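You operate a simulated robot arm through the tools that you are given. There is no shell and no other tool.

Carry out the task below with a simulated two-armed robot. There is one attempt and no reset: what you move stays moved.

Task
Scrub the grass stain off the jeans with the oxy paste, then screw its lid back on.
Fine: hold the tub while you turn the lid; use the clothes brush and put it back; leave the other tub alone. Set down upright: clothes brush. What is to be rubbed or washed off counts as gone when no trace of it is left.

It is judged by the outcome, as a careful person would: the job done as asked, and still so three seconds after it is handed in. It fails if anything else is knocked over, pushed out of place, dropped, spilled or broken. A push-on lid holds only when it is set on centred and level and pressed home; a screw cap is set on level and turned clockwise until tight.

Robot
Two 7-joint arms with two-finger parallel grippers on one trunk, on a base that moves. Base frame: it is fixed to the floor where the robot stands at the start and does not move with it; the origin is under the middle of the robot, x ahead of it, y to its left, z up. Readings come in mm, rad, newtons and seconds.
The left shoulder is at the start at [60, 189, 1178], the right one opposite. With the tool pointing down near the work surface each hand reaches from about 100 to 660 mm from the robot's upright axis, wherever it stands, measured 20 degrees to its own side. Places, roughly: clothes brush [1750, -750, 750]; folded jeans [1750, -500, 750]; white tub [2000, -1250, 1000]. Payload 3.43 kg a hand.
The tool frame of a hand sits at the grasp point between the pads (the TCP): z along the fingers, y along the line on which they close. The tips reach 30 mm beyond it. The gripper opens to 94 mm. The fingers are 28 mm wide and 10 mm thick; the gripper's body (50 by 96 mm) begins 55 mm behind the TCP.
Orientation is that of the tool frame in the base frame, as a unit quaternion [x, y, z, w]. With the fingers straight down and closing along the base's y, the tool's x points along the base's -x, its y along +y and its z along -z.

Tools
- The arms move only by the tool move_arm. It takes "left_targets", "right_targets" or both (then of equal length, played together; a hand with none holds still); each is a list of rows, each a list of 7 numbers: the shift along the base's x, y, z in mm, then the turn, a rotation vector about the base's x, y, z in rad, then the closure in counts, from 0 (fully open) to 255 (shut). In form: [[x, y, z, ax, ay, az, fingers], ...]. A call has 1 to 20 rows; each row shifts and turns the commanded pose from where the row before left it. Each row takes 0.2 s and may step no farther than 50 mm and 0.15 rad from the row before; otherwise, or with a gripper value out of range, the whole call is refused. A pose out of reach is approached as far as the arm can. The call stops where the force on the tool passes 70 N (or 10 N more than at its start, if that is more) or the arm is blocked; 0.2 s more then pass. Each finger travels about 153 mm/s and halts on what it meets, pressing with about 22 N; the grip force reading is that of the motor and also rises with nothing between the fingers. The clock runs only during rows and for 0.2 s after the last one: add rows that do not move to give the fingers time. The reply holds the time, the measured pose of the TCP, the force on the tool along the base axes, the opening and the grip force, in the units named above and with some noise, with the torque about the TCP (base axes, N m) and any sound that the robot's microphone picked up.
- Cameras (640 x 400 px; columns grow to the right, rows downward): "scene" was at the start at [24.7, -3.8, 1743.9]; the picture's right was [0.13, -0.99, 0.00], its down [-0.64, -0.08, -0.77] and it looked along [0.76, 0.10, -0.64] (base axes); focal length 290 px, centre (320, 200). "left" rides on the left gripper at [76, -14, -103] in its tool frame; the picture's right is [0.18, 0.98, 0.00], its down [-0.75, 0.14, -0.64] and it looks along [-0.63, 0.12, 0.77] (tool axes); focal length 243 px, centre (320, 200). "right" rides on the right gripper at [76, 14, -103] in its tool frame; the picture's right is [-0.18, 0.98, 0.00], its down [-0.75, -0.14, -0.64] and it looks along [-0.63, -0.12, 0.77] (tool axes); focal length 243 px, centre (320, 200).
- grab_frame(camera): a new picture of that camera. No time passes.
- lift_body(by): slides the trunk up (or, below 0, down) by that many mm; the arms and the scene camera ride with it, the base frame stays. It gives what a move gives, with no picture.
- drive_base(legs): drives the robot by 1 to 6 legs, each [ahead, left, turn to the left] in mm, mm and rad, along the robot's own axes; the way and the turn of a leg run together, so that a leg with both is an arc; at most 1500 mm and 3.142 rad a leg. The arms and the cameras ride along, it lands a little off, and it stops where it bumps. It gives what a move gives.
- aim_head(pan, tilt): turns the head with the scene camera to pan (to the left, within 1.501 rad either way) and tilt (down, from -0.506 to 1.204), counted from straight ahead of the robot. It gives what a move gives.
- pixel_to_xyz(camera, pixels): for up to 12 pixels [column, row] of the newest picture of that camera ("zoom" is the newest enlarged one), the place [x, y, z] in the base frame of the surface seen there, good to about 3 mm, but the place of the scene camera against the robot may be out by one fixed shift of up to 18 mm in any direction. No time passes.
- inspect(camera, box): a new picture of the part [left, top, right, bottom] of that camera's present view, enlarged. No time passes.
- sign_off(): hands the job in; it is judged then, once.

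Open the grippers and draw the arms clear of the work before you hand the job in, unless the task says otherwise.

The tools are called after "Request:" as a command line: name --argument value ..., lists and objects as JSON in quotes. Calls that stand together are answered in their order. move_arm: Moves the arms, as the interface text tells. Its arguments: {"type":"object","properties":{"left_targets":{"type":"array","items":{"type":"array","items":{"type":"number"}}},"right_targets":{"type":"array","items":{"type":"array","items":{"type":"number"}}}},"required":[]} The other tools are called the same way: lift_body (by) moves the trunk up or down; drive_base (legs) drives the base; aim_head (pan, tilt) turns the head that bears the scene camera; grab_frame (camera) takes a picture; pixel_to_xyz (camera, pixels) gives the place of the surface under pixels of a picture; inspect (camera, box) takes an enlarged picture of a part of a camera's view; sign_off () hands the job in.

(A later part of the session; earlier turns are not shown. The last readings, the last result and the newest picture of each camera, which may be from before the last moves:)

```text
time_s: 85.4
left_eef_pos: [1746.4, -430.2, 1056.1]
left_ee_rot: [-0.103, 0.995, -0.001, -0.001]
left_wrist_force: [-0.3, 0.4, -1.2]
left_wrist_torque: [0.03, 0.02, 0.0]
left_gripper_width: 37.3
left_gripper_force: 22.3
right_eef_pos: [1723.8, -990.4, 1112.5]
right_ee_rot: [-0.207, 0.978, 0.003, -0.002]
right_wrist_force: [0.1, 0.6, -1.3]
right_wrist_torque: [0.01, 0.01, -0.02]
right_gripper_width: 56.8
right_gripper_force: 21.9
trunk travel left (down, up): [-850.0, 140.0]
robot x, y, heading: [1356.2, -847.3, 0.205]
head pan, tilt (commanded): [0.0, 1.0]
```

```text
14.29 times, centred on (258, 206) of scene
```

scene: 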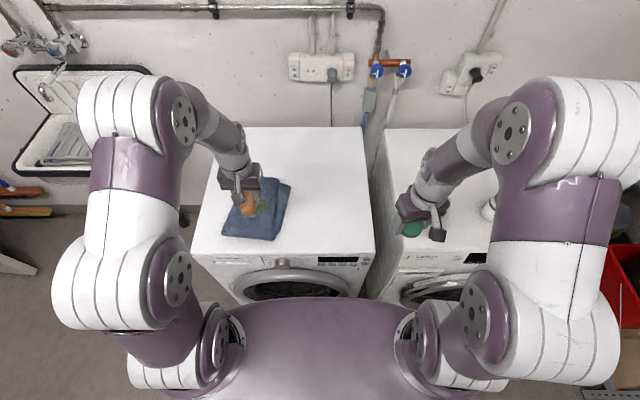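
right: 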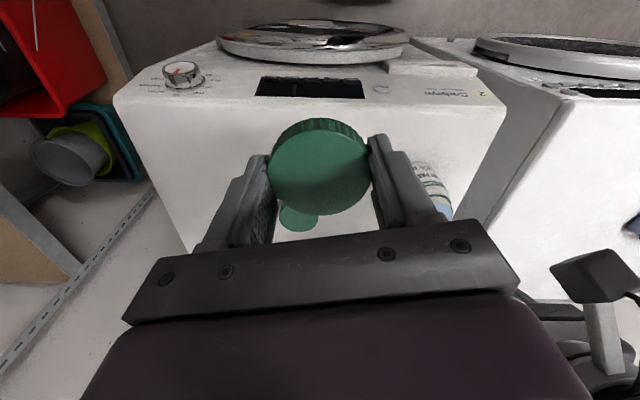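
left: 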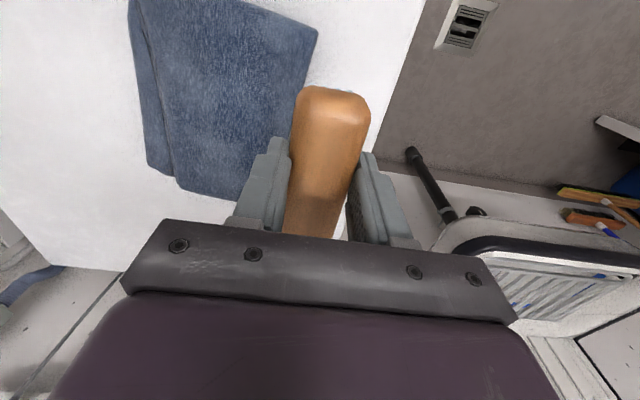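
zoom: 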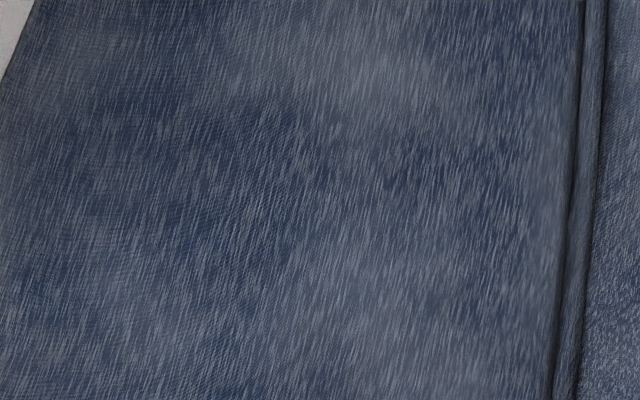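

There is no green left. To be sure, I make one more short scrub over the area with definite contact (TCP z≈936).

Request:
move_arm --left_targets '[[40, 0, 0, 0, 0, 0, 220], [8, -36, 0, 0, 0, 0, 220], [8, -36, 0, 0, 0, 0, 220], [8, -36, -20, 0, 0, 0, 220], [0, 0, -40, 0, 0, 0, 220], [0, 0, -40, 0, 0, 0, 220], [0, 0, -12, 0, 0, 0, 220], [0, 0, -4, 0, 0, 0, 220], [0, 0, -3, 0, 0, 0, 220], [0, 0, 0, 0, 0, 0, 220]]'

```text
time_s: 87.6
left_eef_pos: [1811.6, -541.7, 938.5]
left_ee_rot: [-0.102, 0.995, 0.0, -0.001]
left_wrist_force: [0.4, -0.4, -0.5]
left_wrist_torque: [0.03, -0.03, 0.02]
left_gripper_width: 36.9
left_gripper_force: 21.5
right_eef_pos: [1724.3, -990.0, 1112.7]
right_ee_rot: [-0.208, 0.978, 0.003, -0.003]
right_wrist_force: [0.0, 0.2, -0.6]
right_wrist_torque: [-0.02, -0.01, -0.03]
right_gripper_width: 56.6
right_gripper_force: 22.3
trunk travel left (down, up): [-850.0, 140.0]
robot x, y, heading: [1353.9, -847.3, 0.201]
head pan, tilt (commanded): [0.0, 1.0]
```

Still no contact at z 938.5; I lower another 4 mm in small steps to find it.

Request:
move_arm --left_targets '[[0, 0, -2, 0, 0, 0, 220], [0, 0, -2, 0, 0, 0, 220], [0, 0, 0, 0, 0, 0, 220]]'

```text
time_s: 88.4
left_eef_pos: [1812.0, -542.1, 936.6]
left_ee_rot: [-0.103, 0.995, -0.001, 0.002]
left_wrist_force: [-3.1, 4.1, 23.1]
left_wrist_torque: [0.16, -0.16, 0.06]
left_gripper_width: 37.3
left_gripper_force: 22.0
right_eef_pos: [1722.6, -990.8, 1113.3]
right_ee_rot: [-0.207, 0.978, 0.004, -0.001]
right_wrist_force: [0.2, 0.5, 0.0]
right_wrist_torque: [-0.03, -0.01, -0.02]
right_gripper_width: 56.7
right_gripper_force: 21.8
trunk travel left (down, up): [-850.0, 140.0]
robot x, y, heading: [1355.1, -845.2, 0.206]
head pan, tilt (commanded): [0.0, 1.0]
```

Contact is flat now with 23 N; I ease off 1.5 mm and make two full side-to-side strokes over the area.

Request:
move_arm --left_targets '[[0, 0, 1.5, 0, 0, 0, 220], [-4.6, 22, 0, 0, 0, 0, 220], [-4.6, 22, 0, 0, 0, 0, 220], [4.6, -22, 0, 0, 0, 0, 220], [4.6, -22, 0, 0, 0, 0, 220], [4.6, -22, 0, 0, 0, 0, 220], [4.6, -22, 0, 0, 0, 0, 220], [-4.6, 22, 0, 0, 0, 0, 220], [-4.6, 22, 0, 0, 0, 0, 220], [-4.6, 22, 0, 0, 0, 0, 220], [-4.6, 22, 0, 0, 0, 0, 220], [4.6, -22, 0, 0, 0, 0, 220], [4.6, -22, 0, 0, 0, 0, 220], [0, 0, 0, 0, 0, 0, 220]]'

Request:
inspect --camera "scene" --box '[205, 160, 305, 250]'

```text
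time_s: 91.4
left_eef_pos: [1810.9, -541.4, 936.6]
left_ee_rot: [-0.102, 0.995, -0.002, -0.001]
left_wrist_force: [-0.1, -0.2, 1.5]
left_wrist_torque: [-0.02, 0.04, 0.0]
left_gripper_width: 37.2
left_gripper_force: 22.3
right_eef_pos: [1724.1, -989.5, 1112.8]
right_ee_rot: [-0.207, 0.978, 0.002, -0.003]
right_wrist_force: [-0.2, 0.5, -0.4]
right_wrist_torque: [-0.03, 0.01, 0.01]
right_gripper_width: 56.5
right_gripper_force: 22.4
trunk travel left (down, up): [-850.0, 140.0]
robot x, y, heading: [1350.7, -848.1, 0.206]
head pan, tilt (commanded): [0.0, 1.0]
```

```text
4.44 times, centred on (255, 205) of scene
```

zoom: 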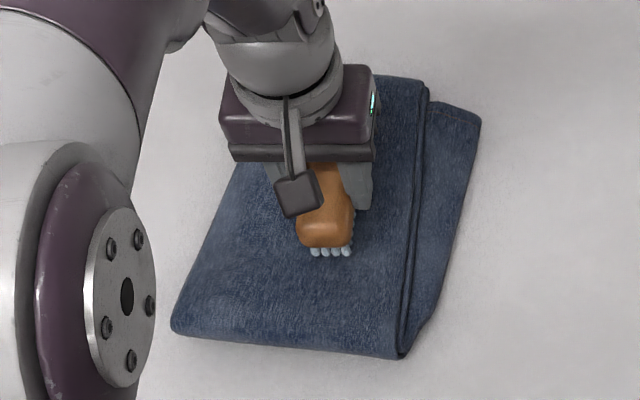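

The jeans are still in place and clean. I lift the brush, draw it back in front of my shoulder and drive 345 mm to the right again to put it back.

Request:
move_arm --left_targets '[[0, 0, 20, 0, 0, 0, 220], [0, 0, 40, 0, 0, 0, 220], [0, 0, 45, 0, 0, 0, 220], [0, 0, 45, 0, 0, 0, 220], [-35, -10, 5, 0, 0, 0, 220], [-35, -10, 0, 0, 0, 0, 220], [-10, -10, 0, 0, 0, 0, 220], [0, 0, 0, 0, 0, 0, 220]]'

Request:
drive_base --legs '[[0, -345, 0]]'

Request:
grab_frame --camera "left"

Request:
grab_frame --camera "scene"

```text
time_s: 93.2
left_eef_pos: [1730.4, -570.3, 1088.9]
left_ee_rot: [-0.102, 0.995, -0.002, -0.001]
left_wrist_force: [0.4, 0.6, -0.3]
left_wrist_torque: [0.04, 0.02, 0.0]
left_gripper_width: 37.2
left_gripper_force: 22.5
right_eef_pos: [1724.6, -989.9, 1112.4]
right_ee_rot: [-0.207, 0.978, 0.003, -0.002]
right_wrist_force: [-0.4, -0.4, 0.7]
right_wrist_torque: [-0.02, -0.01, 0.02]
right_gripper_width: 56.9
right_gripper_force: 22.3
trunk travel left (down, up): [-850.0, 140.0]
robot x, y, heading: [1353.8, -846.3, 0.206]
head pan, tilt (commanded): [0.0, 1.0]
```

```text
time_s: 95.4
left_eef_pos: [1800.2, -907.2, 1089.6]
left_ee_rot: [-0.104, 0.995, -0.002, -0.001]
left_wrist_force: [-0.2, -0.7, -1.4]
left_wrist_torque: [-0.01, -0.01, 0.01]
left_gripper_width: 37.2
left_gripper_force: 22.5
right_eef_pos: [1794.5, -1327.4, 1112.8]
right_ee_rot: [-0.208, 0.978, 0.002, -0.003]
right_wrist_force: [-0.1, -0.2, -0.2]
right_wrist_torque: [0.01, -0.02, 0.01]
right_gripper_width: 56.4
right_gripper_force: 22.3
trunk travel left (down, up): [-850.0, 140.0]
robot x, y, heading: [1425.1, -1185.3, 0.206]
head pan, tilt (commanded): [0.0, 1.0]
```

```text
taken
```

left: 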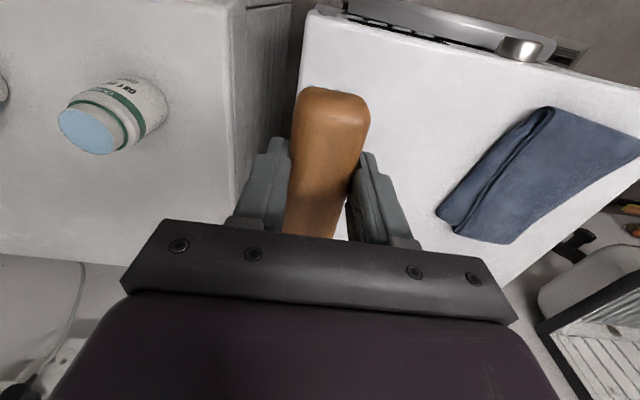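

```text
taken
```

scene: 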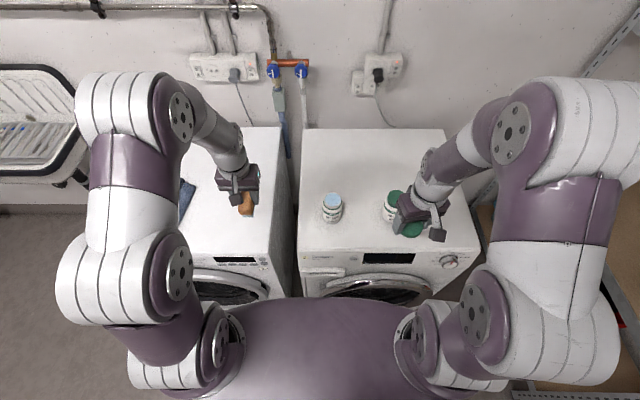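

I'm back at (1425,-1185) and the tub stands untouched. I move the brush over its original place (1829.5,-845.6) and lower it to just above the top.

Request:
move_arm --left_targets '[[15, 31, 0, 0, 0, 0, 220], [14.3, 30.6, 0, 0, 0, 0, 220], [0, 0, -45, 0, 0, 0, 220], [0, 0, -45, 0, 0, 0, 220], [0, 0, -45, 0, 0, 0, 220], [0, 0, -35, 0, 0, 0, 220], [0, 0, 0, 0, 0, 0, 220]]'

Request:
grab_frame --camera "left"

Request:
inspect --camera "scene" --box '[180, 140, 300, 250]'

```text
time_s: 97.0
left_eef_pos: [1830.9, -847.0, 922.5]
left_ee_rot: [-0.104, 0.995, -0.002, -0.001]
left_wrist_force: [-0.4, -1.0, -0.7]
left_wrist_torque: [-0.03, 0.0, 0.02]
left_gripper_width: 37.3
left_gripper_force: 22.7
right_eef_pos: [1794.7, -1328.1, 1113.6]
right_ee_rot: [-0.208, 0.978, 0.003, -0.003]
right_wrist_force: [-0.5, -0.7, -0.6]
right_wrist_torque: [0.0, -0.01, 0.02]
right_gripper_width: 56.6
right_gripper_force: 22.4
trunk travel left (down, up): [-850.0, 140.0]
robot x, y, heading: [1419.8, -1183.2, 0.206]
head pan, tilt (commanded): [0.0, 1.0]
```

```text
taken
```

left: 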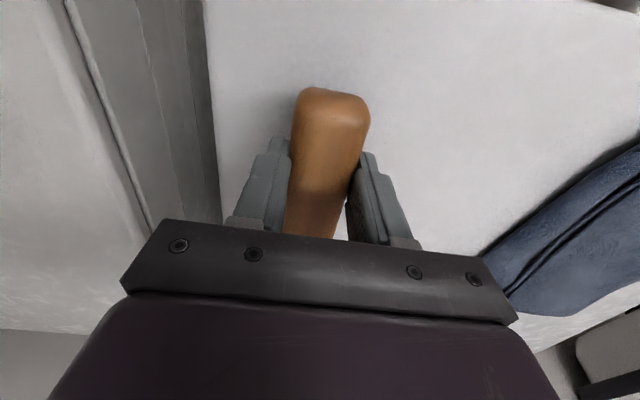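

```text
3.64 times, centred on (240, 195) of scene
```

zoom: 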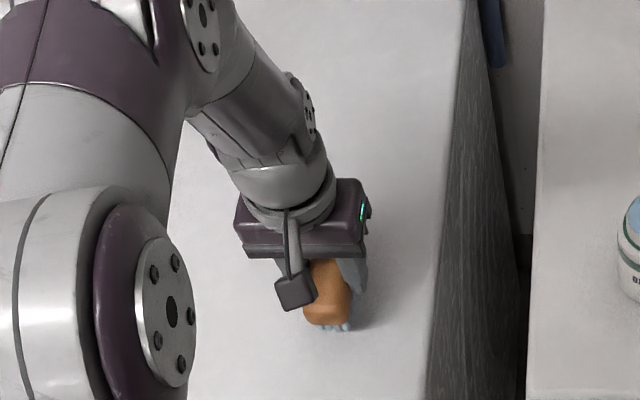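

I lower the brush gently in small steps until the bristles touch (expected near TCP z≈902).

Request:
move_arm --left_targets '[[0, 0, -10, 0, 0, 0, 220], [0, 0, -5, 0, 0, 0, 220], [0, 0, -2, 0, 0, 0, 220], [0, 0, -2, 0, 0, 0, 220], [0, 0, 0, 0, 0, 0, 220]]'

```text
time_s: 98.2
left_eef_pos: [1830.8, -846.7, 900.6]
left_ee_rot: [-0.104, 0.995, -0.001, -0.001]
left_wrist_force: [-0.2, -0.4, -0.9]
left_wrist_torque: [0.02, 0.01, -0.03]
left_gripper_width: 37.2
left_gripper_force: 22.1
right_eef_pos: [1794.1, -1328.4, 1113.3]
right_ee_rot: [-0.208, 0.978, 0.002, -0.002]
right_wrist_force: [0.3, 0.3, 0.5]
right_wrist_torque: [0.0, -0.04, 0.02]
right_gripper_width: 56.6
right_gripper_force: 21.9
trunk travel left (down, up): [-850.0, 140.0]
robot x, y, heading: [1424.9, -1182.6, 0.202]
head pan, tilt (commanded): [0.0, 1.0]
```

No contact yet at z≈900.6; I lower 1.5 mm at a time.

Request:
move_arm --left_targets '[[0, 0, -1, 0, 0, 0, 220], [0, 0, -1, 0, 0, 0, 220], [0, 0, 0, 0, 0, 0, 220]]'

Request:
inspect --camera "scene" --box '[210, 170, 290, 240]'

```text
time_s: 99.0
left_eef_pos: [1830.7, -847.4, 900.0]
left_ee_rot: [-0.104, 0.995, -0.001, 0.002]
left_wrist_force: [-1.3, 5.8, 17.8]
left_wrist_torque: [0.12, 0.42, -0.07]
left_gripper_width: 37.3
left_gripper_force: 21.5
right_eef_pos: [1794.9, -1327.7, 1114.3]
right_ee_rot: [-0.208, 0.978, 0.002, -0.001]
right_wrist_force: [-0.4, -0.1, 0.4]
right_wrist_torque: [-0.01, -0.02, -0.03]
right_gripper_width: 56.4
right_gripper_force: 21.7
trunk travel left (down, up): [-850.0, 140.0]
robot x, y, heading: [1423.3, -1185.8, 0.205]
head pan, tilt (commanded): [0.0, 1.0]
```

```text
5.71 times, centred on (250, 205) of scene
```

zoom: 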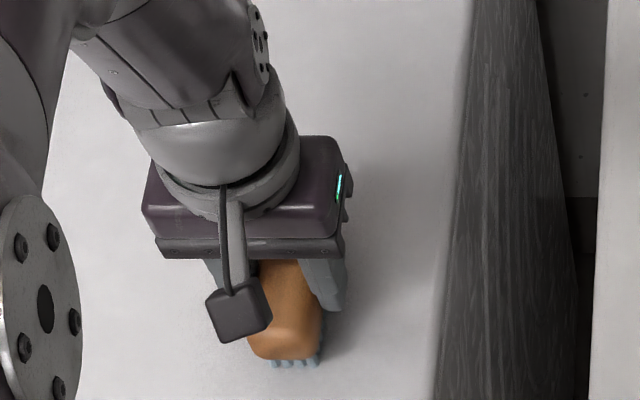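

The bristles touch with ~18 N. I ease up 0.7 mm, open the fingers, and then rise straight up.

Request:
move_arm --left_targets '[[0, 0, 0.7, 0, 0, 0, 220], [0, 0, 0, 0, 0, 0, 140], [0, 0, 0, 0, 0, 0, 100], [0, 0, 0, 0, 0, 0, 50], [0, 0, 0, 0, 0, 0, 0], [0, 0, 15, 0, 0, 0, 0], [0, 0, 40, 0, 0, 0, 0], [0, 0, 45, 0, 0, 0, 0], [0, 0, 0, 0, 0, 0, 0]]'

Request:
grab_frame --camera "left"

Request:
inspect --camera "scene" --box '[200, 160, 300, 240]'

```text
time_s: 101.0
left_eef_pos: [1829.6, -849.4, 1001.5]
left_ee_rot: [-0.104, 0.995, -0.002, -0.001]
left_wrist_force: [0.2, -0.3, -0.4]
left_wrist_torque: [-0.03, 0.07, -0.01]
left_gripper_width: 94.0
left_gripper_force: 0.0
right_eef_pos: [1795.9, -1327.3, 1113.0]
right_ee_rot: [-0.208, 0.978, 0.003, -0.003]
right_wrist_force: [0.2, -0.8, -0.3]
right_wrist_torque: [-0.04, -0.02, 0.0]
right_gripper_width: 56.6
right_gripper_force: 22.1
trunk travel left (down, up): [-850.0, 140.0]
robot x, y, heading: [1425.0, -1185.6, 0.203]
head pan, tilt (commanded): [0.0, 1.0]
```

```text
taken
```

left: 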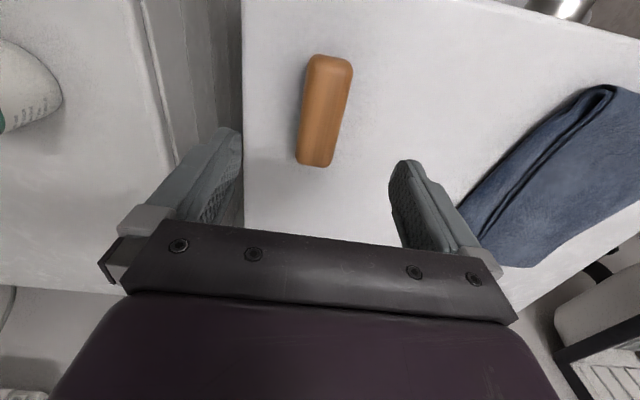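

```text
5.00 times, centred on (250, 200) of scene
```

zoom: 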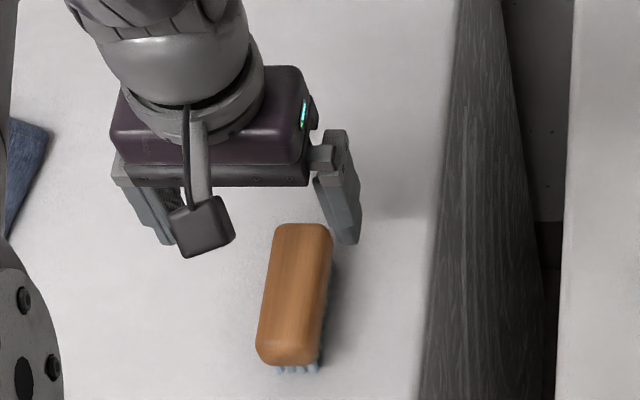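

The brush stands upright, bristles down, in its old place. I bring the left hand back to its earlier start pose (1797,-911,1133) so I can repeat the same approach to the tub.

Request:
move_arm --left_targets '[[0, 0, 45, 0, 0, 0, 0], [0, 0, 45, 0, 0, 0, 0], [-16, -31, 35, 0, 0, 0, 0], [-16, -31, 7, 0, 0, 0, 0], [0, 0, 0, 0, 0, 0, 0]]'

Request:
move_arm --left_targets '[[0, -40, 0, 0, 0, -0.125, 0], [0, -40, 0, 0, 0, -0.125, 0], [0, -40, 0, 0, 0, -0.125, 0], [0, -40, 0, 0, 0, -0.125, 0], [0, 0, -10, -0.0396, -0.1312, 0, 0], [0, 0, -20, -0.0396, -0.1312, 0, 0], [0, 0, -20, -0.0396, -0.1312, 0, 0], [0, 0, -20, -0.0396, -0.1312, 0, 0], [0, 0, -20, -0.0396, -0.1312, 0, 0], [0, 0, -20, -0.0396, -0.1312, 0, 0], [0, 0, -20, -0.0396, -0.1312, 0, 0], [0, 0, 0, 0, 0, 0, 0]]'

Request:
grab_frame --camera "left"

Request:
grab_frame --camera "scene"

```text
time_s: 102.2
left_eef_pos: [1795.8, -908.2, 1130.3]
left_ee_rot: [-0.104, 0.995, -0.002, 0.0]
left_wrist_force: [-0.3, -0.9, 0.3]
left_wrist_torque: [-0.03, 0.01, -0.04]
left_gripper_width: 94.0
left_gripper_force: 0.0
right_eef_pos: [1794.0, -1328.2, 1112.8]
right_ee_rot: [-0.208, 0.978, 0.003, -0.002]
right_wrist_force: [-1.4, -1.3, 0.2]
right_wrist_torque: [-0.01, 0.02, 0.01]
right_gripper_width: 56.6
right_gripper_force: 21.7
trunk travel left (down, up): [-850.0, 140.0]
robot x, y, heading: [1422.4, -1186.2, 0.207]
head pan, tilt (commanded): [0.0, 1.0]
```

```text
time_s: 104.8
left_eef_pos: [1797.9, -1067.6, 1013.7]
left_ee_rot: [0.132, 0.893, -0.064, 0.425]
left_wrist_force: [0.4, 0.0, 0.0]
left_wrist_torque: [0.0, -0.01, -0.04]
left_gripper_width: 93.9
left_gripper_force: 0.1
left hand out of reach, approached as far as the arm can: row 8, 9
right_eef_pos: [1795.7, -1328.3, 1113.0]
right_ee_rot: [-0.208, 0.978, 0.003, -0.003]
right_wrist_force: [0.3, -0.2, -0.5]
right_wrist_torque: [-0.01, 0.01, -0.02]
right_gripper_width: 56.6
right_gripper_force: 22.3
trunk travel left (down, up): [-850.0, 140.0]
robot x, y, heading: [1421.6, -1181.6, 0.207]
head pan, tilt (commanded): [0.0, 1.0]
```

```text
taken
```

left: 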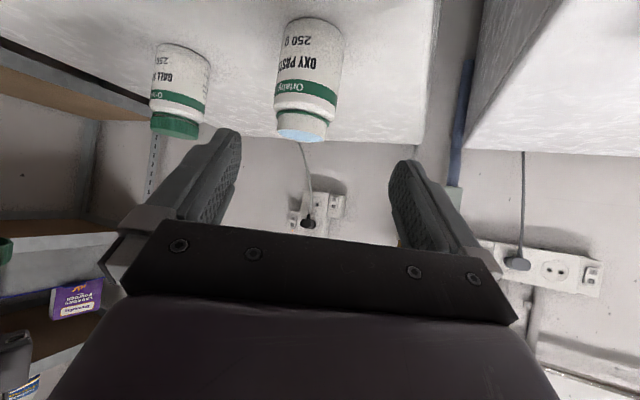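

```text
taken
```

scene: 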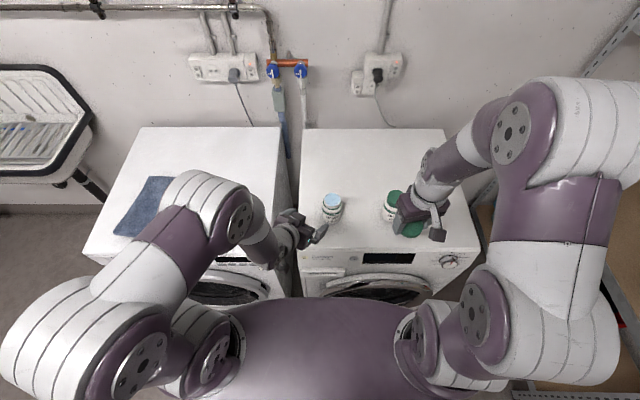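

The left hand is again slanted 39° with its closing line level. I measure the tub body from this view to verify its axis before approaching.

Request:
pixel_to_xyz --camera "left" --pixels '[[310, 60], [288, 60], [335, 60], [298, 60], [325, 60], [312, 30], [303, 118], [300, 134], [283, 128], [322, 130]]'

```text
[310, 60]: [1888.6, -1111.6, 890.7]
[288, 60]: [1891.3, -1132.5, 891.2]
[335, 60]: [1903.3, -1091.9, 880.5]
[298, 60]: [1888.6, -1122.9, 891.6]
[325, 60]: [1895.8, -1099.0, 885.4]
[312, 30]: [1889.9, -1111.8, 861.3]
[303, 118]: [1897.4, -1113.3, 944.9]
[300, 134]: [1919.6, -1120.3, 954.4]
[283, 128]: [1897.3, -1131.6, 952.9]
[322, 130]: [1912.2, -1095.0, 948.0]
```

The fit gives the tub axis about (1919,-1120.5). I approach to 100 mm short and then along the fingers to straddle the tub at z≈893.

Request:
move_arm --left_targets '[[10.6, -8.5, -19.3, 0, 0, 0, 0], [10.5, -8.5, -19.2, 0, 0, 0, 0], [10.5, -8.5, -19.2, 0, 0, 0, 0], [18.5, -5.7, -15.8, 0, 0, 0, 0], [18.6, -5.7, -15.8, 0, 0, 0, 0], [0, 0, 0, 0, 0, 0, 0]]'

Request:
grab_frame --camera "left"

```text
time_s: 106.2
left_eef_pos: [1865.2, -1106.1, 923.9]
left_ee_rot: [0.132, 0.893, -0.065, 0.426]
left_wrist_force: [-0.2, 0.8, -0.2]
left_wrist_torque: [0.02, -0.01, -0.03]
left_gripper_width: 93.9
left_gripper_force: 0.1
right_eef_pos: [1793.7, -1328.7, 1113.7]
right_ee_rot: [-0.209, 0.978, 0.003, -0.002]
right_wrist_force: [0.1, 0.4, 0.0]
right_wrist_torque: [0.01, -0.02, 0.02]
right_gripper_width: 56.3
right_gripper_force: 22.0
trunk travel left (down, up): [-850.0, 140.0]
robot x, y, heading: [1424.9, -1186.3, 0.21]
head pan, tilt (commanded): [0.0, 1.0]
```

```text
taken
```

left: 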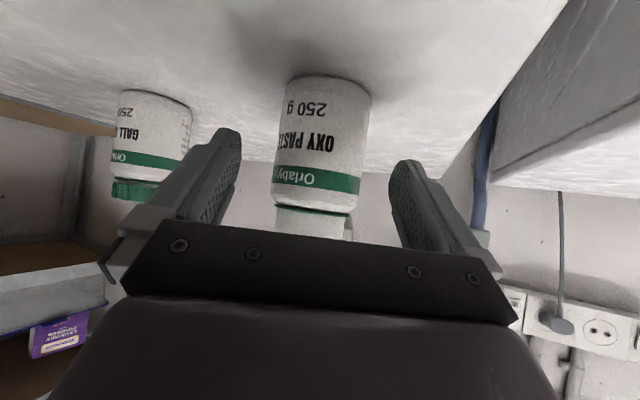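

The tub lies centrally between the fingers (columns 275–370). I advance the last 50 mm and close on the body.

Request:
move_arm --left_targets '[[18.7, -5.2, -15.5, 0, 0, 0, 0], [18.8, -5.3, -15.5, 0, 0, 0, 0], [0, 0, 0, 0, 0, 0, 0], [0, 0, 0, 0, 0, 0, 60], [0, 0, 0, 0, 0, 0, 90], [0, 0, 0, 0, 0, 0, 150], [0, 0, 0, 0, 0, 0, 200], [0, 0, 0, 0, 0, 0, 200]]'

Request:
grab_frame --camera "left"

Request:
grab_frame --camera "right"

```text
time_s: 108.0
left_eef_pos: [1903.3, -1114.7, 893.7]
left_ee_rot: [0.131, 0.893, -0.064, 0.426]
left_wrist_force: [-0.5, 0.5, 0.8]
left_wrist_torque: [0.04, -0.06, 0.0]
left_gripper_width: 65.6
left_gripper_force: 21.7
right_eef_pos: [1794.0, -1327.5, 1112.3]
right_ee_rot: [-0.208, 0.978, 0.003, -0.003]
right_wrist_force: [-0.6, -0.2, -0.4]
right_wrist_torque: [0.0, 0.01, 0.03]
right_gripper_width: 56.3
right_gripper_force: 22.1
trunk travel left (down, up): [-850.0, 140.0]
robot x, y, heading: [1422.3, -1185.9, 0.208]
head pan, tilt (commanded): [0.0, 1.0]
```

```text
taken
```

left: 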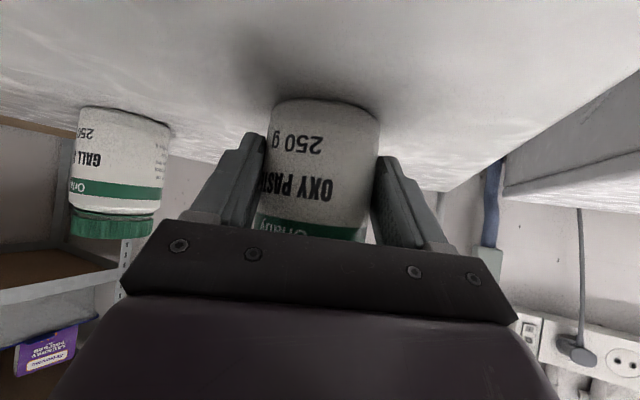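

```text
taken
```

right: 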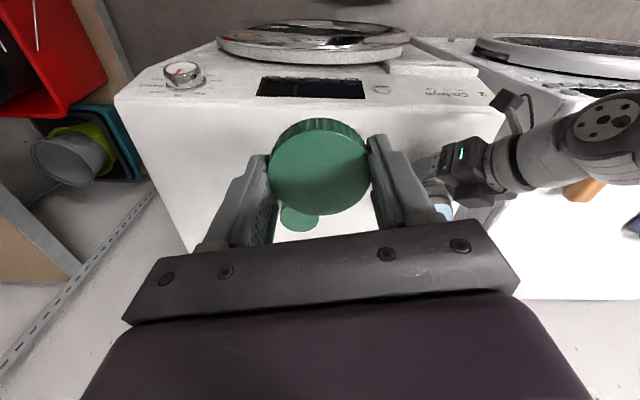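

The tub is held again (65.6 mm, 22 N). Before setting the lid on, I check how the lid sits in the right fingers.

Request:
inspect --camera "right" --box '[230, 100, 410, 230]'

Request:
pixel_to_xyz --camera "right" --pixels '[[320, 170], [290, 170], [350, 170], [320, 140], [320, 200], [300, 150], [340, 190]]'

```text
3.08 times, centred on (320, 165) of right
```

zoom: 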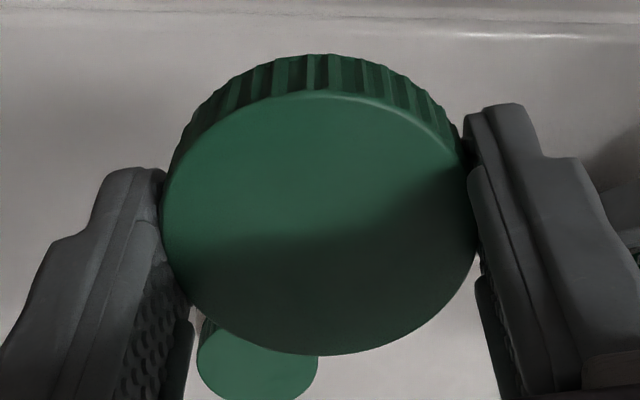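

```text
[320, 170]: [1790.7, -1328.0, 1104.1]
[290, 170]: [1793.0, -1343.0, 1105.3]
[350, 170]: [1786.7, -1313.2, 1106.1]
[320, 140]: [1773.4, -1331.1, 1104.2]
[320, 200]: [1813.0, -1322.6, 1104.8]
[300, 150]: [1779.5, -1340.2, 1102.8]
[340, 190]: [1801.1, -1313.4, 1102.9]
```

Accounting for perspective the lid is centred and level in the fingers (top z≈1104.5, 8 mm below TCP). I bring it back over the tub, keeping the height at which I can compare with the lift-off picture.

Request:
move_arm --right_targets '[[10, 35, 0, 0, 0, 0, 200], [25, 35, 0, 0, 0, 0, 200], [25, 35, 0, 0, 0, 0, 200], [25, 35, -5, 0, 0, 0, 200], [25, 35, -8, 0, 0, 0, 200], [15.4, 31.2, -12, 0, 0, 0, 200], [0, 0, -24, 0, 0, 0, 200], [0, 0, 0, 0, 0, 0, 200]]'

Request:
grab_frame --camera "right"

Request:
inspect --camera "right" --box '[270, 50, 380, 130]'

```text
time_s: 109.8
left_eef_pos: [1903.6, -1114.5, 894.4]
left_ee_rot: [0.132, 0.893, -0.064, 0.425]
left_wrist_force: [0.8, 0.6, 1.8]
left_wrist_torque: [0.09, -0.1, 0.03]
left_gripper_width: 65.5
left_gripper_force: 21.7
right_eef_pos: [1920.4, -1124.7, 1063.2]
right_ee_rot: [-0.208, 0.978, 0.003, -0.003]
right_wrist_force: [-0.8, 0.4, 0.3]
right_wrist_torque: [0.02, 0.01, 0.03]
right_gripper_width: 56.4
right_gripper_force: 22.1
trunk travel left (down, up): [-850.0, 140.0]
robot x, y, heading: [1420.7, -1183.5, 0.205]
head pan, tilt (commanded): [0.0, 1.0]
```

```text
taken
```

right: 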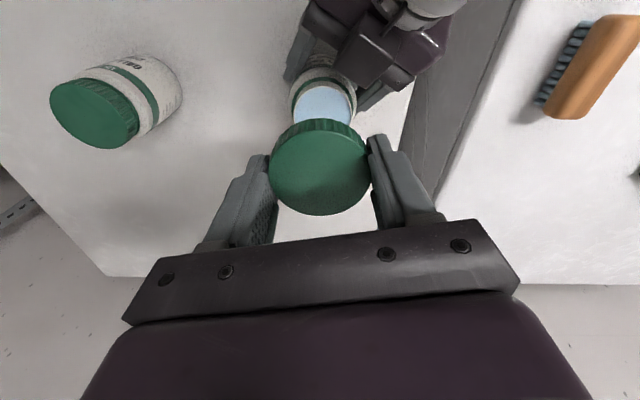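

```text
5.00 times, centred on (325, 90) of right
```

zoom: 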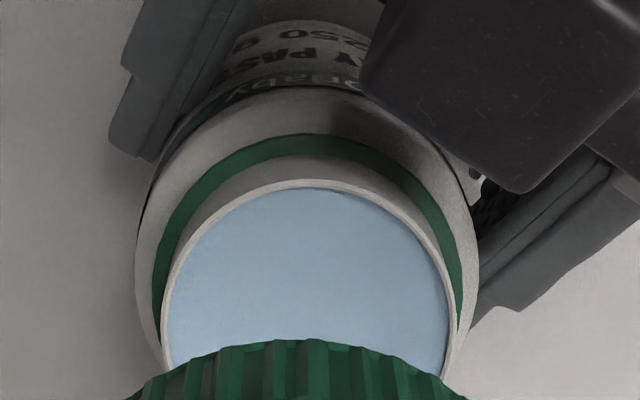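

Compared with the lift-off picture the mouth now appears about 3 mm further right/down in the view. I shift the lid by (+3.2,+2.7) mm and compare again.

Request:
move_arm --right_targets '[[3.2, 2.7, 0, 0, 0, 0, 200], [0, 0, 0, 0, 0, 0, 200]]'

Request:
inspect --camera "right" --box '[270, 50, 380, 130]'

```text
time_s: 110.4
left_eef_pos: [1903.2, -1115.3, 892.5]
left_ee_rot: [0.132, 0.893, -0.064, 0.426]
left_wrist_force: [0.1, 1.3, 1.5]
left_wrist_torque: [0.07, -0.13, 0.0]
left_gripper_width: 65.9
left_gripper_force: 22.1
right_eef_pos: [1921.8, -1120.1, 1064.1]
right_ee_rot: [-0.208, 0.978, 0.003, -0.003]
right_wrist_force: [-0.1, -0.4, 0.0]
right_wrist_torque: [-0.01, -0.03, -0.03]
right_gripper_width: 56.4
right_gripper_force: 22.4
trunk travel left (down, up): [-850.0, 140.0]
robot x, y, heading: [1421.9, -1181.0, 0.205]
head pan, tilt (commanded): [0.0, 1.0]
```

```text
5.00 times, centred on (325, 90) of right
```

zoom: 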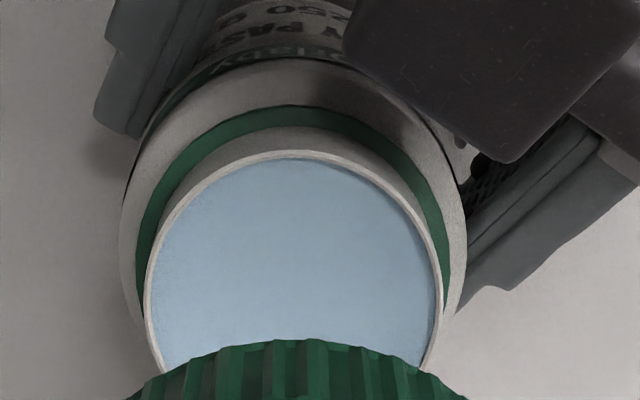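

Now the rim top is ~13 zoom px above the reference, so I overshot slightly; I shift back by (-2.2,-1.0) mm and compare once more.

Request:
move_arm --right_targets '[[-2.2, -1.0, 0, 0, 0, 0, 200], [0, 0, 0, 0, 0, 0, 200], [0, 0, 0, 0, 0, 0, 200]]'

Request:
inspect --camera "right" --box '[270, 50, 380, 130]'

```text
time_s: 111.2
left_eef_pos: [1902.4, -1115.5, 893.4]
left_ee_rot: [0.132, 0.893, -0.065, 0.425]
left_wrist_force: [1.2, 1.4, 2.8]
left_wrist_torque: [0.12, -0.12, 0.01]
left_gripper_width: 65.7
left_gripper_force: 22.0
right_eef_pos: [1920.9, -1120.7, 1064.0]
right_ee_rot: [-0.209, 0.978, 0.003, -0.003]
right_wrist_force: [0.4, 0.1, 0.2]
right_wrist_torque: [0.03, 0.01, 0.01]
right_gripper_width: 56.0
right_gripper_force: 22.0
trunk travel left (down, up): [-850.0, 140.0]
robot x, y, heading: [1423.2, -1184.2, 0.202]
head pan, tilt (commanded): [0.0, 1.0]
```

```text
5.00 times, centred on (325, 90) of right
```

zoom: 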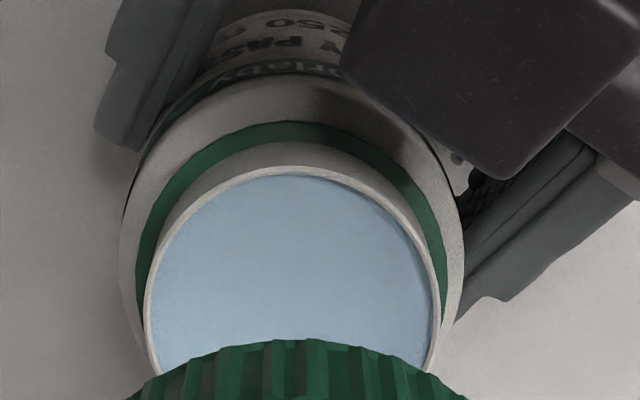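

The view now matches the lift-off reference within ~0.5 mm. I lower the lid to just above the neck (TCP z≈980).

Request:
move_arm --right_targets '[[0, 0, -30, 0, 0, 0, 200], [0, 0, -30, 0, 0, 0, 200], [0, 0, -22, 0, 0, 0, 200], [0, 0, 0, 0, 0, 0, 200]]'

Request:
inspect --camera "right" --box '[230, 80, 400, 230]'

```text
time_s: 112.2
left_eef_pos: [1902.7, -1114.4, 892.5]
left_ee_rot: [0.132, 0.892, -0.064, 0.426]
left_wrist_force: [-1.1, -0.6, 2.6]
left_wrist_torque: [0.07, -0.1, 0.02]
left_gripper_width: 65.6
left_gripper_force: 21.9
right_eef_pos: [1920.5, -1120.5, 981.3]
right_ee_rot: [-0.208, 0.978, 0.003, -0.002]
right_wrist_force: [0.2, -0.7, 0.1]
right_wrist_torque: [-0.02, 0.0, -0.03]
right_gripper_width: 56.2
right_gripper_force: 21.6
trunk travel left (down, up): [-850.0, 140.0]
robot x, y, heading: [1420.9, -1184.1, 0.205]
head pan, tilt (commanded): [0.0, 1.0]
```

```text
2.67 times, centred on (315, 155) of right
```

zoom: 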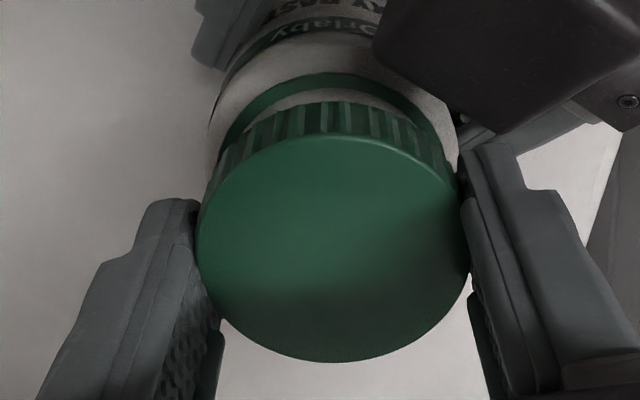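

The lid hovers just above the neck, symmetric with the ring below. I lower in 2 mm steps watching the force.

Request:
move_arm --right_targets '[[0, 0, -3, 0, 0, 0, 200], [0, 0, -2, 0, 0, 0, 200], [0, 0, -2, 0, 0, 0, 200], [0, 0, -1.5, 0, 0, 0, 200], [0, 0, 0, 0, 0, 0, 200]]'

```text
time_s: 113.4
left_eef_pos: [1902.9, -1114.7, 894.1]
left_ee_rot: [0.134, 0.893, -0.065, 0.425]
left_wrist_force: [-1.9, -0.3, 2.6]
left_wrist_torque: [0.07, -0.07, -0.02]
left_gripper_width: 65.8
left_gripper_force: 22.4
right_eef_pos: [1921.8, -1120.6, 973.9]
right_ee_rot: [-0.208, 0.978, 0.002, -0.002]
right_wrist_force: [0.7, -0.5, 0.6]
right_wrist_torque: [0.05, 0.0, 0.02]
right_gripper_width: 56.4
right_gripper_force: 22.4
trunk travel left (down, up): [-850.0, 140.0]
robot x, y, heading: [1423.2, -1182.2, 0.205]
head pan, tilt (commanded): [0.0, 1.0]
```

No contact yet at z≈974; I go down further in 1 mm steps.

Request:
move_arm --right_targets '[[0, 0, -1, 0, 0, 0, 200], [0, 0, -1, 0, 0, 0, 200], [0, 0, -1, 0, 0, 0, 200], [0, 0, 0, 0, 0, 0, 200]]'

Request:
inspect --camera "right" --box '[230, 80, 400, 230]'

```text
time_s: 114.4
left_eef_pos: [1903.6, -1115.1, 893.5]
left_ee_rot: [0.133, 0.893, -0.065, 0.425]
left_wrist_force: [-2.0, -0.8, 3.8]
left_wrist_torque: [0.07, -0.09, -0.03]
left_gripper_width: 65.4
left_gripper_force: 22.6
right_eef_pos: [1922.5, -1119.9, 970.8]
right_ee_rot: [-0.207, 0.978, 0.003, -0.002]
right_wrist_force: [1.0, -0.1, -3.1]
right_wrist_torque: [-0.05, -0.1, -0.01]
right_gripper_width: 56.0
right_gripper_force: 21.9
trunk travel left (down, up): [-850.0, 140.0]
robot x, y, heading: [1425.7, -1186.0, 0.204]
head pan, tilt (commanded): [0.0, 1.0]
```

```text
2.67 times, centred on (315, 155) of right
```

zoom: 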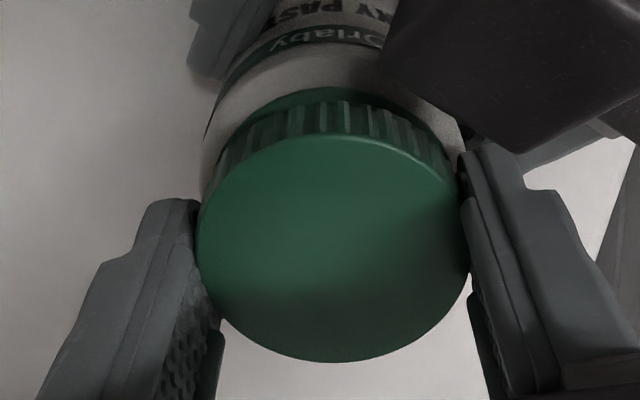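

A small vertical pull (3 N) shows the lid has met the thread at z≈971. I start turning clockwise by 1.2 rad, following down 0.1 mm per row.

Request:
move_arm --right_targets '[[0, 0, -0.1, 0, 0, -0.12, 200], [0, 0, -0.1, 0, 0, -0.12, 200], [0, 0, -0.1, 0, 0, -0.12, 200], [0, 0, -0.1, 0, 0, -0.12, 200], [0, 0, -0.1, 0, 0, -0.12, 200], [0, 0, -0.1, 0, 0, -0.12, 200], [0, 0, -0.1, 0, 0, -0.12, 200], [0, 0, -0.1, 0, 0, -0.12, 200], [0, 0, -0.1, 0, 0, -0.12, 200], [0, 0, -0.1, 0, 0, -0.12, 200]]'

Request:
grab_frame --camera "right"

Request:
grab_frame --camera "left"

```text
time_s: 116.6
left_eef_pos: [1901.5, -1114.2, 893.0]
left_ee_rot: [0.132, 0.893, -0.064, 0.425]
left_wrist_force: [-5.7, 1.4, 3.3]
left_wrist_torque: [0.24, -0.3, -0.01]
left_gripper_width: 65.7
left_gripper_force: 22.3
right_eef_pos: [1921.6, -1119.6, 970.6]
right_ee_rot: [0.382, 0.924, 0.004, 0.0]
right_wrist_force: [6.3, -0.2, -2.4]
right_wrist_torque: [-0.03, -0.11, 0.01]
right_gripper_width: 56.0
right_gripper_force: 22.2
trunk travel left (down, up): [-850.0, 140.0]
robot x, y, heading: [1425.3, -1185.5, 0.206]
head pan, tilt (commanded): [0.0, 1.0]
```

```text
taken
```

right: 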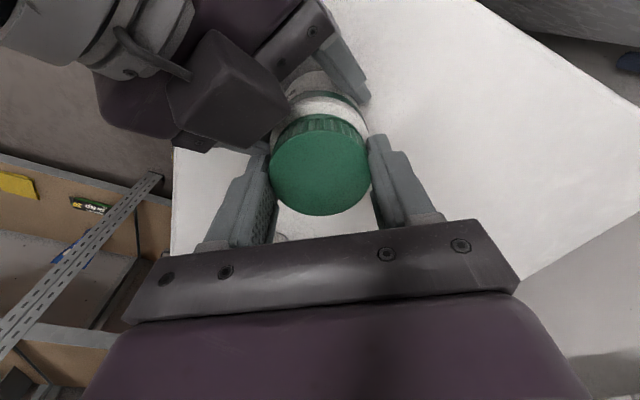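

```text
taken
```

left: 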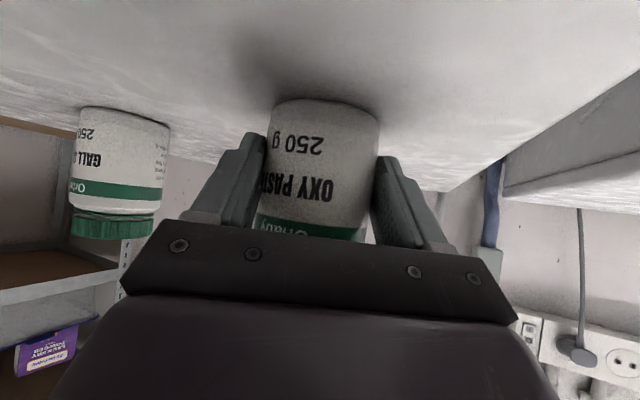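

The stroke went smoothly with small forces. Next ratchet: open, turn back counter-clockwise 1.2, grip again 1 mm lower and turn clockwise 1.2.

Request:
move_arm --right_targets '[[0, 0, 0, 0, 0, 0, 43], [0, 0, -0.5, 0, 0, 0.15, 43], [0, 0, -0.5, 0, 0, 0.15, 43], [0, 0, 0, 0, 0, 0.15, 43], [0, 0, 0, 0, 0, 0.15, 43], [0, 0, 0, 0, 0, 0.15, 43], [0, 0, 0, 0, 0, 0.15, 43], [0, 0, 0, 0, 0, 0.15, 43], [0, 0, 0, 0, 0, 0.15, 43], [0, 0, 0, 0, 0, 0, 110], [0, 0, 0, 0, 0, 0, 200], [0, 0, -0.1, 0, 0, -0.15, 200], [0, 0, -0.1, 0, 0, -0.15, 200], [0, 0, -0.1, 0, 0, -0.15, 200], [0, 0, -0.1, 0, 0, -0.15, 200], [0, 0, -0.1, 0, 0, -0.15, 200], [0, 0, -0.1, 0, 0, -0.15, 200], [0, 0, -0.1, 0, 0, -0.15, 200], [0, 0, -0.1, 0, 0, -0.15, 200], [0, 0, 0, 0, 0, 0, 200]]'

Request:
grab_frame --camera "right"

Request:
grab_frame --camera "left"

```text
time_s: 120.8
left_eef_pos: [1903.0, -1114.9, 892.7]
left_ee_rot: [0.133, 0.893, -0.065, 0.425]
left_wrist_force: [-11.2, 6.4, 5.0]
left_wrist_torque: [0.15, -0.66, -0.02]
left_gripper_width: 65.6
left_gripper_force: 22.1
right_eef_pos: [1920.8, -1120.5, 967.5]
right_ee_rot: [0.383, 0.924, 0.005, 0.001]
right_wrist_force: [12.5, -3.1, 1.4]
right_wrist_torque: [-0.08, -0.34, -0.02]
right_gripper_width: 56.8
right_gripper_force: 22.0
trunk travel left (down, up): [-850.0, 140.0]
robot x, y, heading: [1424.1, -1178.7, 0.21]
head pan, tilt (commanded): [0.0, 1.0]
```

```text
taken
```

right: 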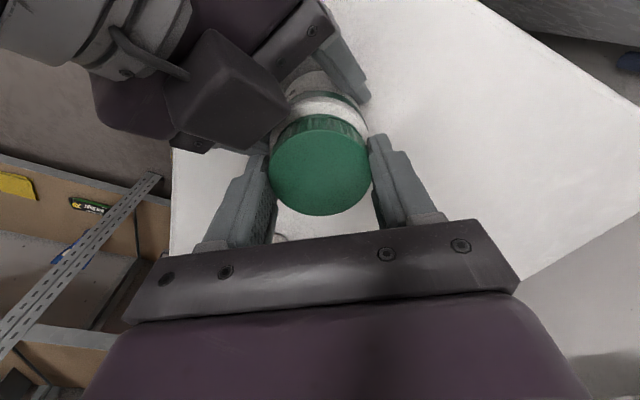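

```text
taken
```

left: 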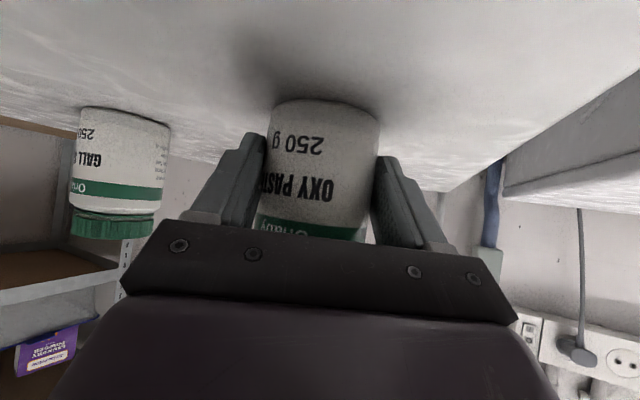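

Forces are moderate (12 N in x), so I shift by (+1.5,-0.4) on the next regrip and do a third clockwise stroke.

Request:
move_arm --right_targets '[[0, 0, 0, 0, 0, 0, 43], [1.5, -0.4, 0, 0, 0, 0.15, 43], [0, 0, 0, 0, 0, 0.15, 43], [0, 0, 0, 0, 0, 0.15, 43], [0, 0, 0, 0, 0, 0.15, 43], [0, 0, 0, 0, 0, 0.15, 43], [0, 0, 0, 0, 0, 0.15, 43], [0, 0, 0, 0, 0, 0.15, 43], [0, 0, 0, 0, 0, 0.15, 43], [0, 0, 0, 0, 0, 0, 110], [0, 0, 0, 0, 0, 0, 200], [0, 0, -0.1, 0, 0, -0.15, 200], [0, 0, -0.1, 0, 0, -0.15, 200], [0, 0, -0.1, 0, 0, -0.15, 200], [0, 0, -0.1, 0, 0, -0.15, 200], [0, 0, -0.1, 0, 0, -0.15, 200], [0, 0, -0.1, 0, 0, -0.15, 200], [0, 0, -0.1, 0, 0, -0.15, 200], [0, 0, -0.1, 0, 0, -0.15, 200], [0, 0, 0, 0, 0, 0, 200]]'

Request:
inspect --camera "right" --box '[230, 60, 400, 230]'

Request:
grab_frame --camera "left"

```text
time_s: 125.0
left_eef_pos: [1903.2, -1114.8, 894.0]
left_ee_rot: [0.132, 0.893, -0.064, 0.426]
left_wrist_force: [9.6, 10.9, -3.8]
left_wrist_torque: [-0.25, 0.51, 0.31]
left_gripper_width: 65.4
left_gripper_force: 22.2
right_eef_pos: [1922.0, -1119.8, 966.8]
right_ee_rot: [0.383, 0.924, 0.003, 0.0]
right_wrist_force: [-9.4, -9.9, 8.2]
right_wrist_torque: [-0.25, 0.27, -0.02]
right_gripper_width: 56.7
right_gripper_force: 21.9
trunk travel left (down, up): [-850.0, 140.0]
robot x, y, heading: [1423.6, -1182.0, 0.206]
head pan, tilt (commanded): [0.0, 1.0]
```

```text
2.35 times, centred on (315, 145) of right
```

zoom: 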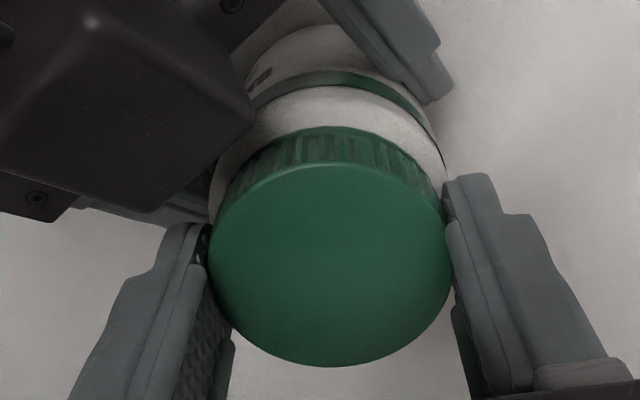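

```text
taken
```

left: 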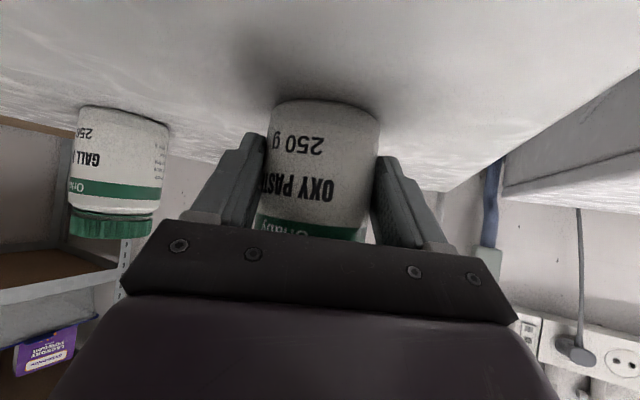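

Still turning freely (torque about z near zero). I do a fourth clockwise stroke with a small shift back of (-0.7,-0.6).

Request:
move_arm --right_targets '[[0, 0, 0, 0, 0, 0, 43], [-0.7, -0.6, 0, 0, 0, 0.15, 43], [0, 0, 0, 0, 0, 0.15, 43], [0, 0, 0, 0, 0, 0.15, 43], [0, 0, 0, 0, 0, 0.15, 43], [0, 0, 0, 0, 0, 0.15, 43], [0, 0, 0, 0, 0, 0.15, 43], [0, 0, 0, 0, 0, 0.15, 43], [0, 0, 0, 0, 0, 0.15, 43], [0, 0, 0, 0, 0, 0, 110], [0, 0, 0, 0, 0, 0, 200], [0, 0, -0.1, 0, 0, -0.15, 200], [0, 0, -0.1, 0, 0, -0.15, 200], [0, 0, -0.1, 0, 0, -0.15, 200], [0, 0, -0.1, 0, 0, -0.15, 200], [0, 0, -0.1, 0, 0, -0.15, 200], [0, 0, -0.1, 0, 0, -0.15, 200], [0, 0, -0.1, 0, 0, -0.15, 200], [0, 0, -0.1, 0, 0, -0.15, 200]]'

Request:
inspect --camera "right" --box '[230, 60, 400, 230]'

Request:
grab_frame --camera "left"

```text
time_s: 129.0
left_eef_pos: [1903.2, -1114.9, 893.8]
left_ee_rot: [0.133, 0.893, -0.064, 0.425]
left_wrist_force: [-5.2, -8.9, -1.5]
left_wrist_torque: [0.24, -0.15, -1.02]
left_gripper_width: 65.2
left_gripper_force: 22.2
right_eef_pos: [1923.9, -1120.3, 966.4]
right_ee_rot: [0.382, 0.924, 0.004, 0.001]
right_wrist_force: [4.6, 9.3, 3.0]
right_wrist_torque: [0.35, -0.15, 0.87]
right_gripper_width: 57.1
right_gripper_force: 21.9
trunk travel left (down, up): [-850.0, 140.0]
robot x, y, heading: [1425.7, -1181.9, 0.208]
head pan, tilt (commanded): [0.0, 1.0]
```

```text
2.35 times, centred on (315, 145) of right
```

zoom: 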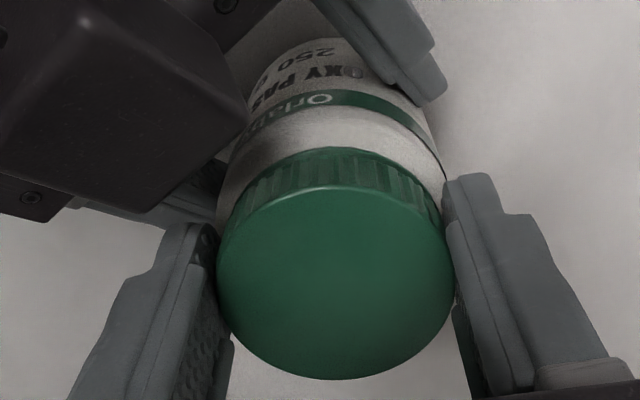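

```text
taken
```

left: 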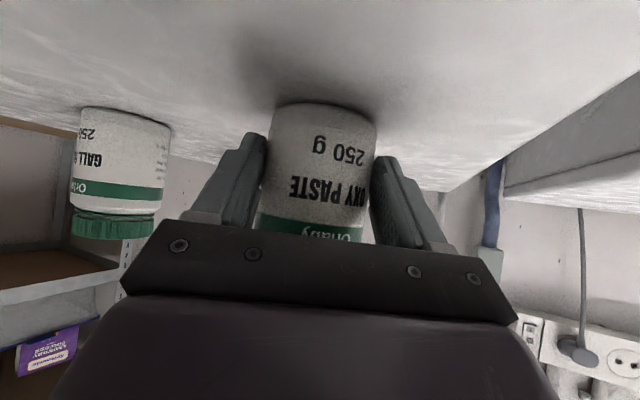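

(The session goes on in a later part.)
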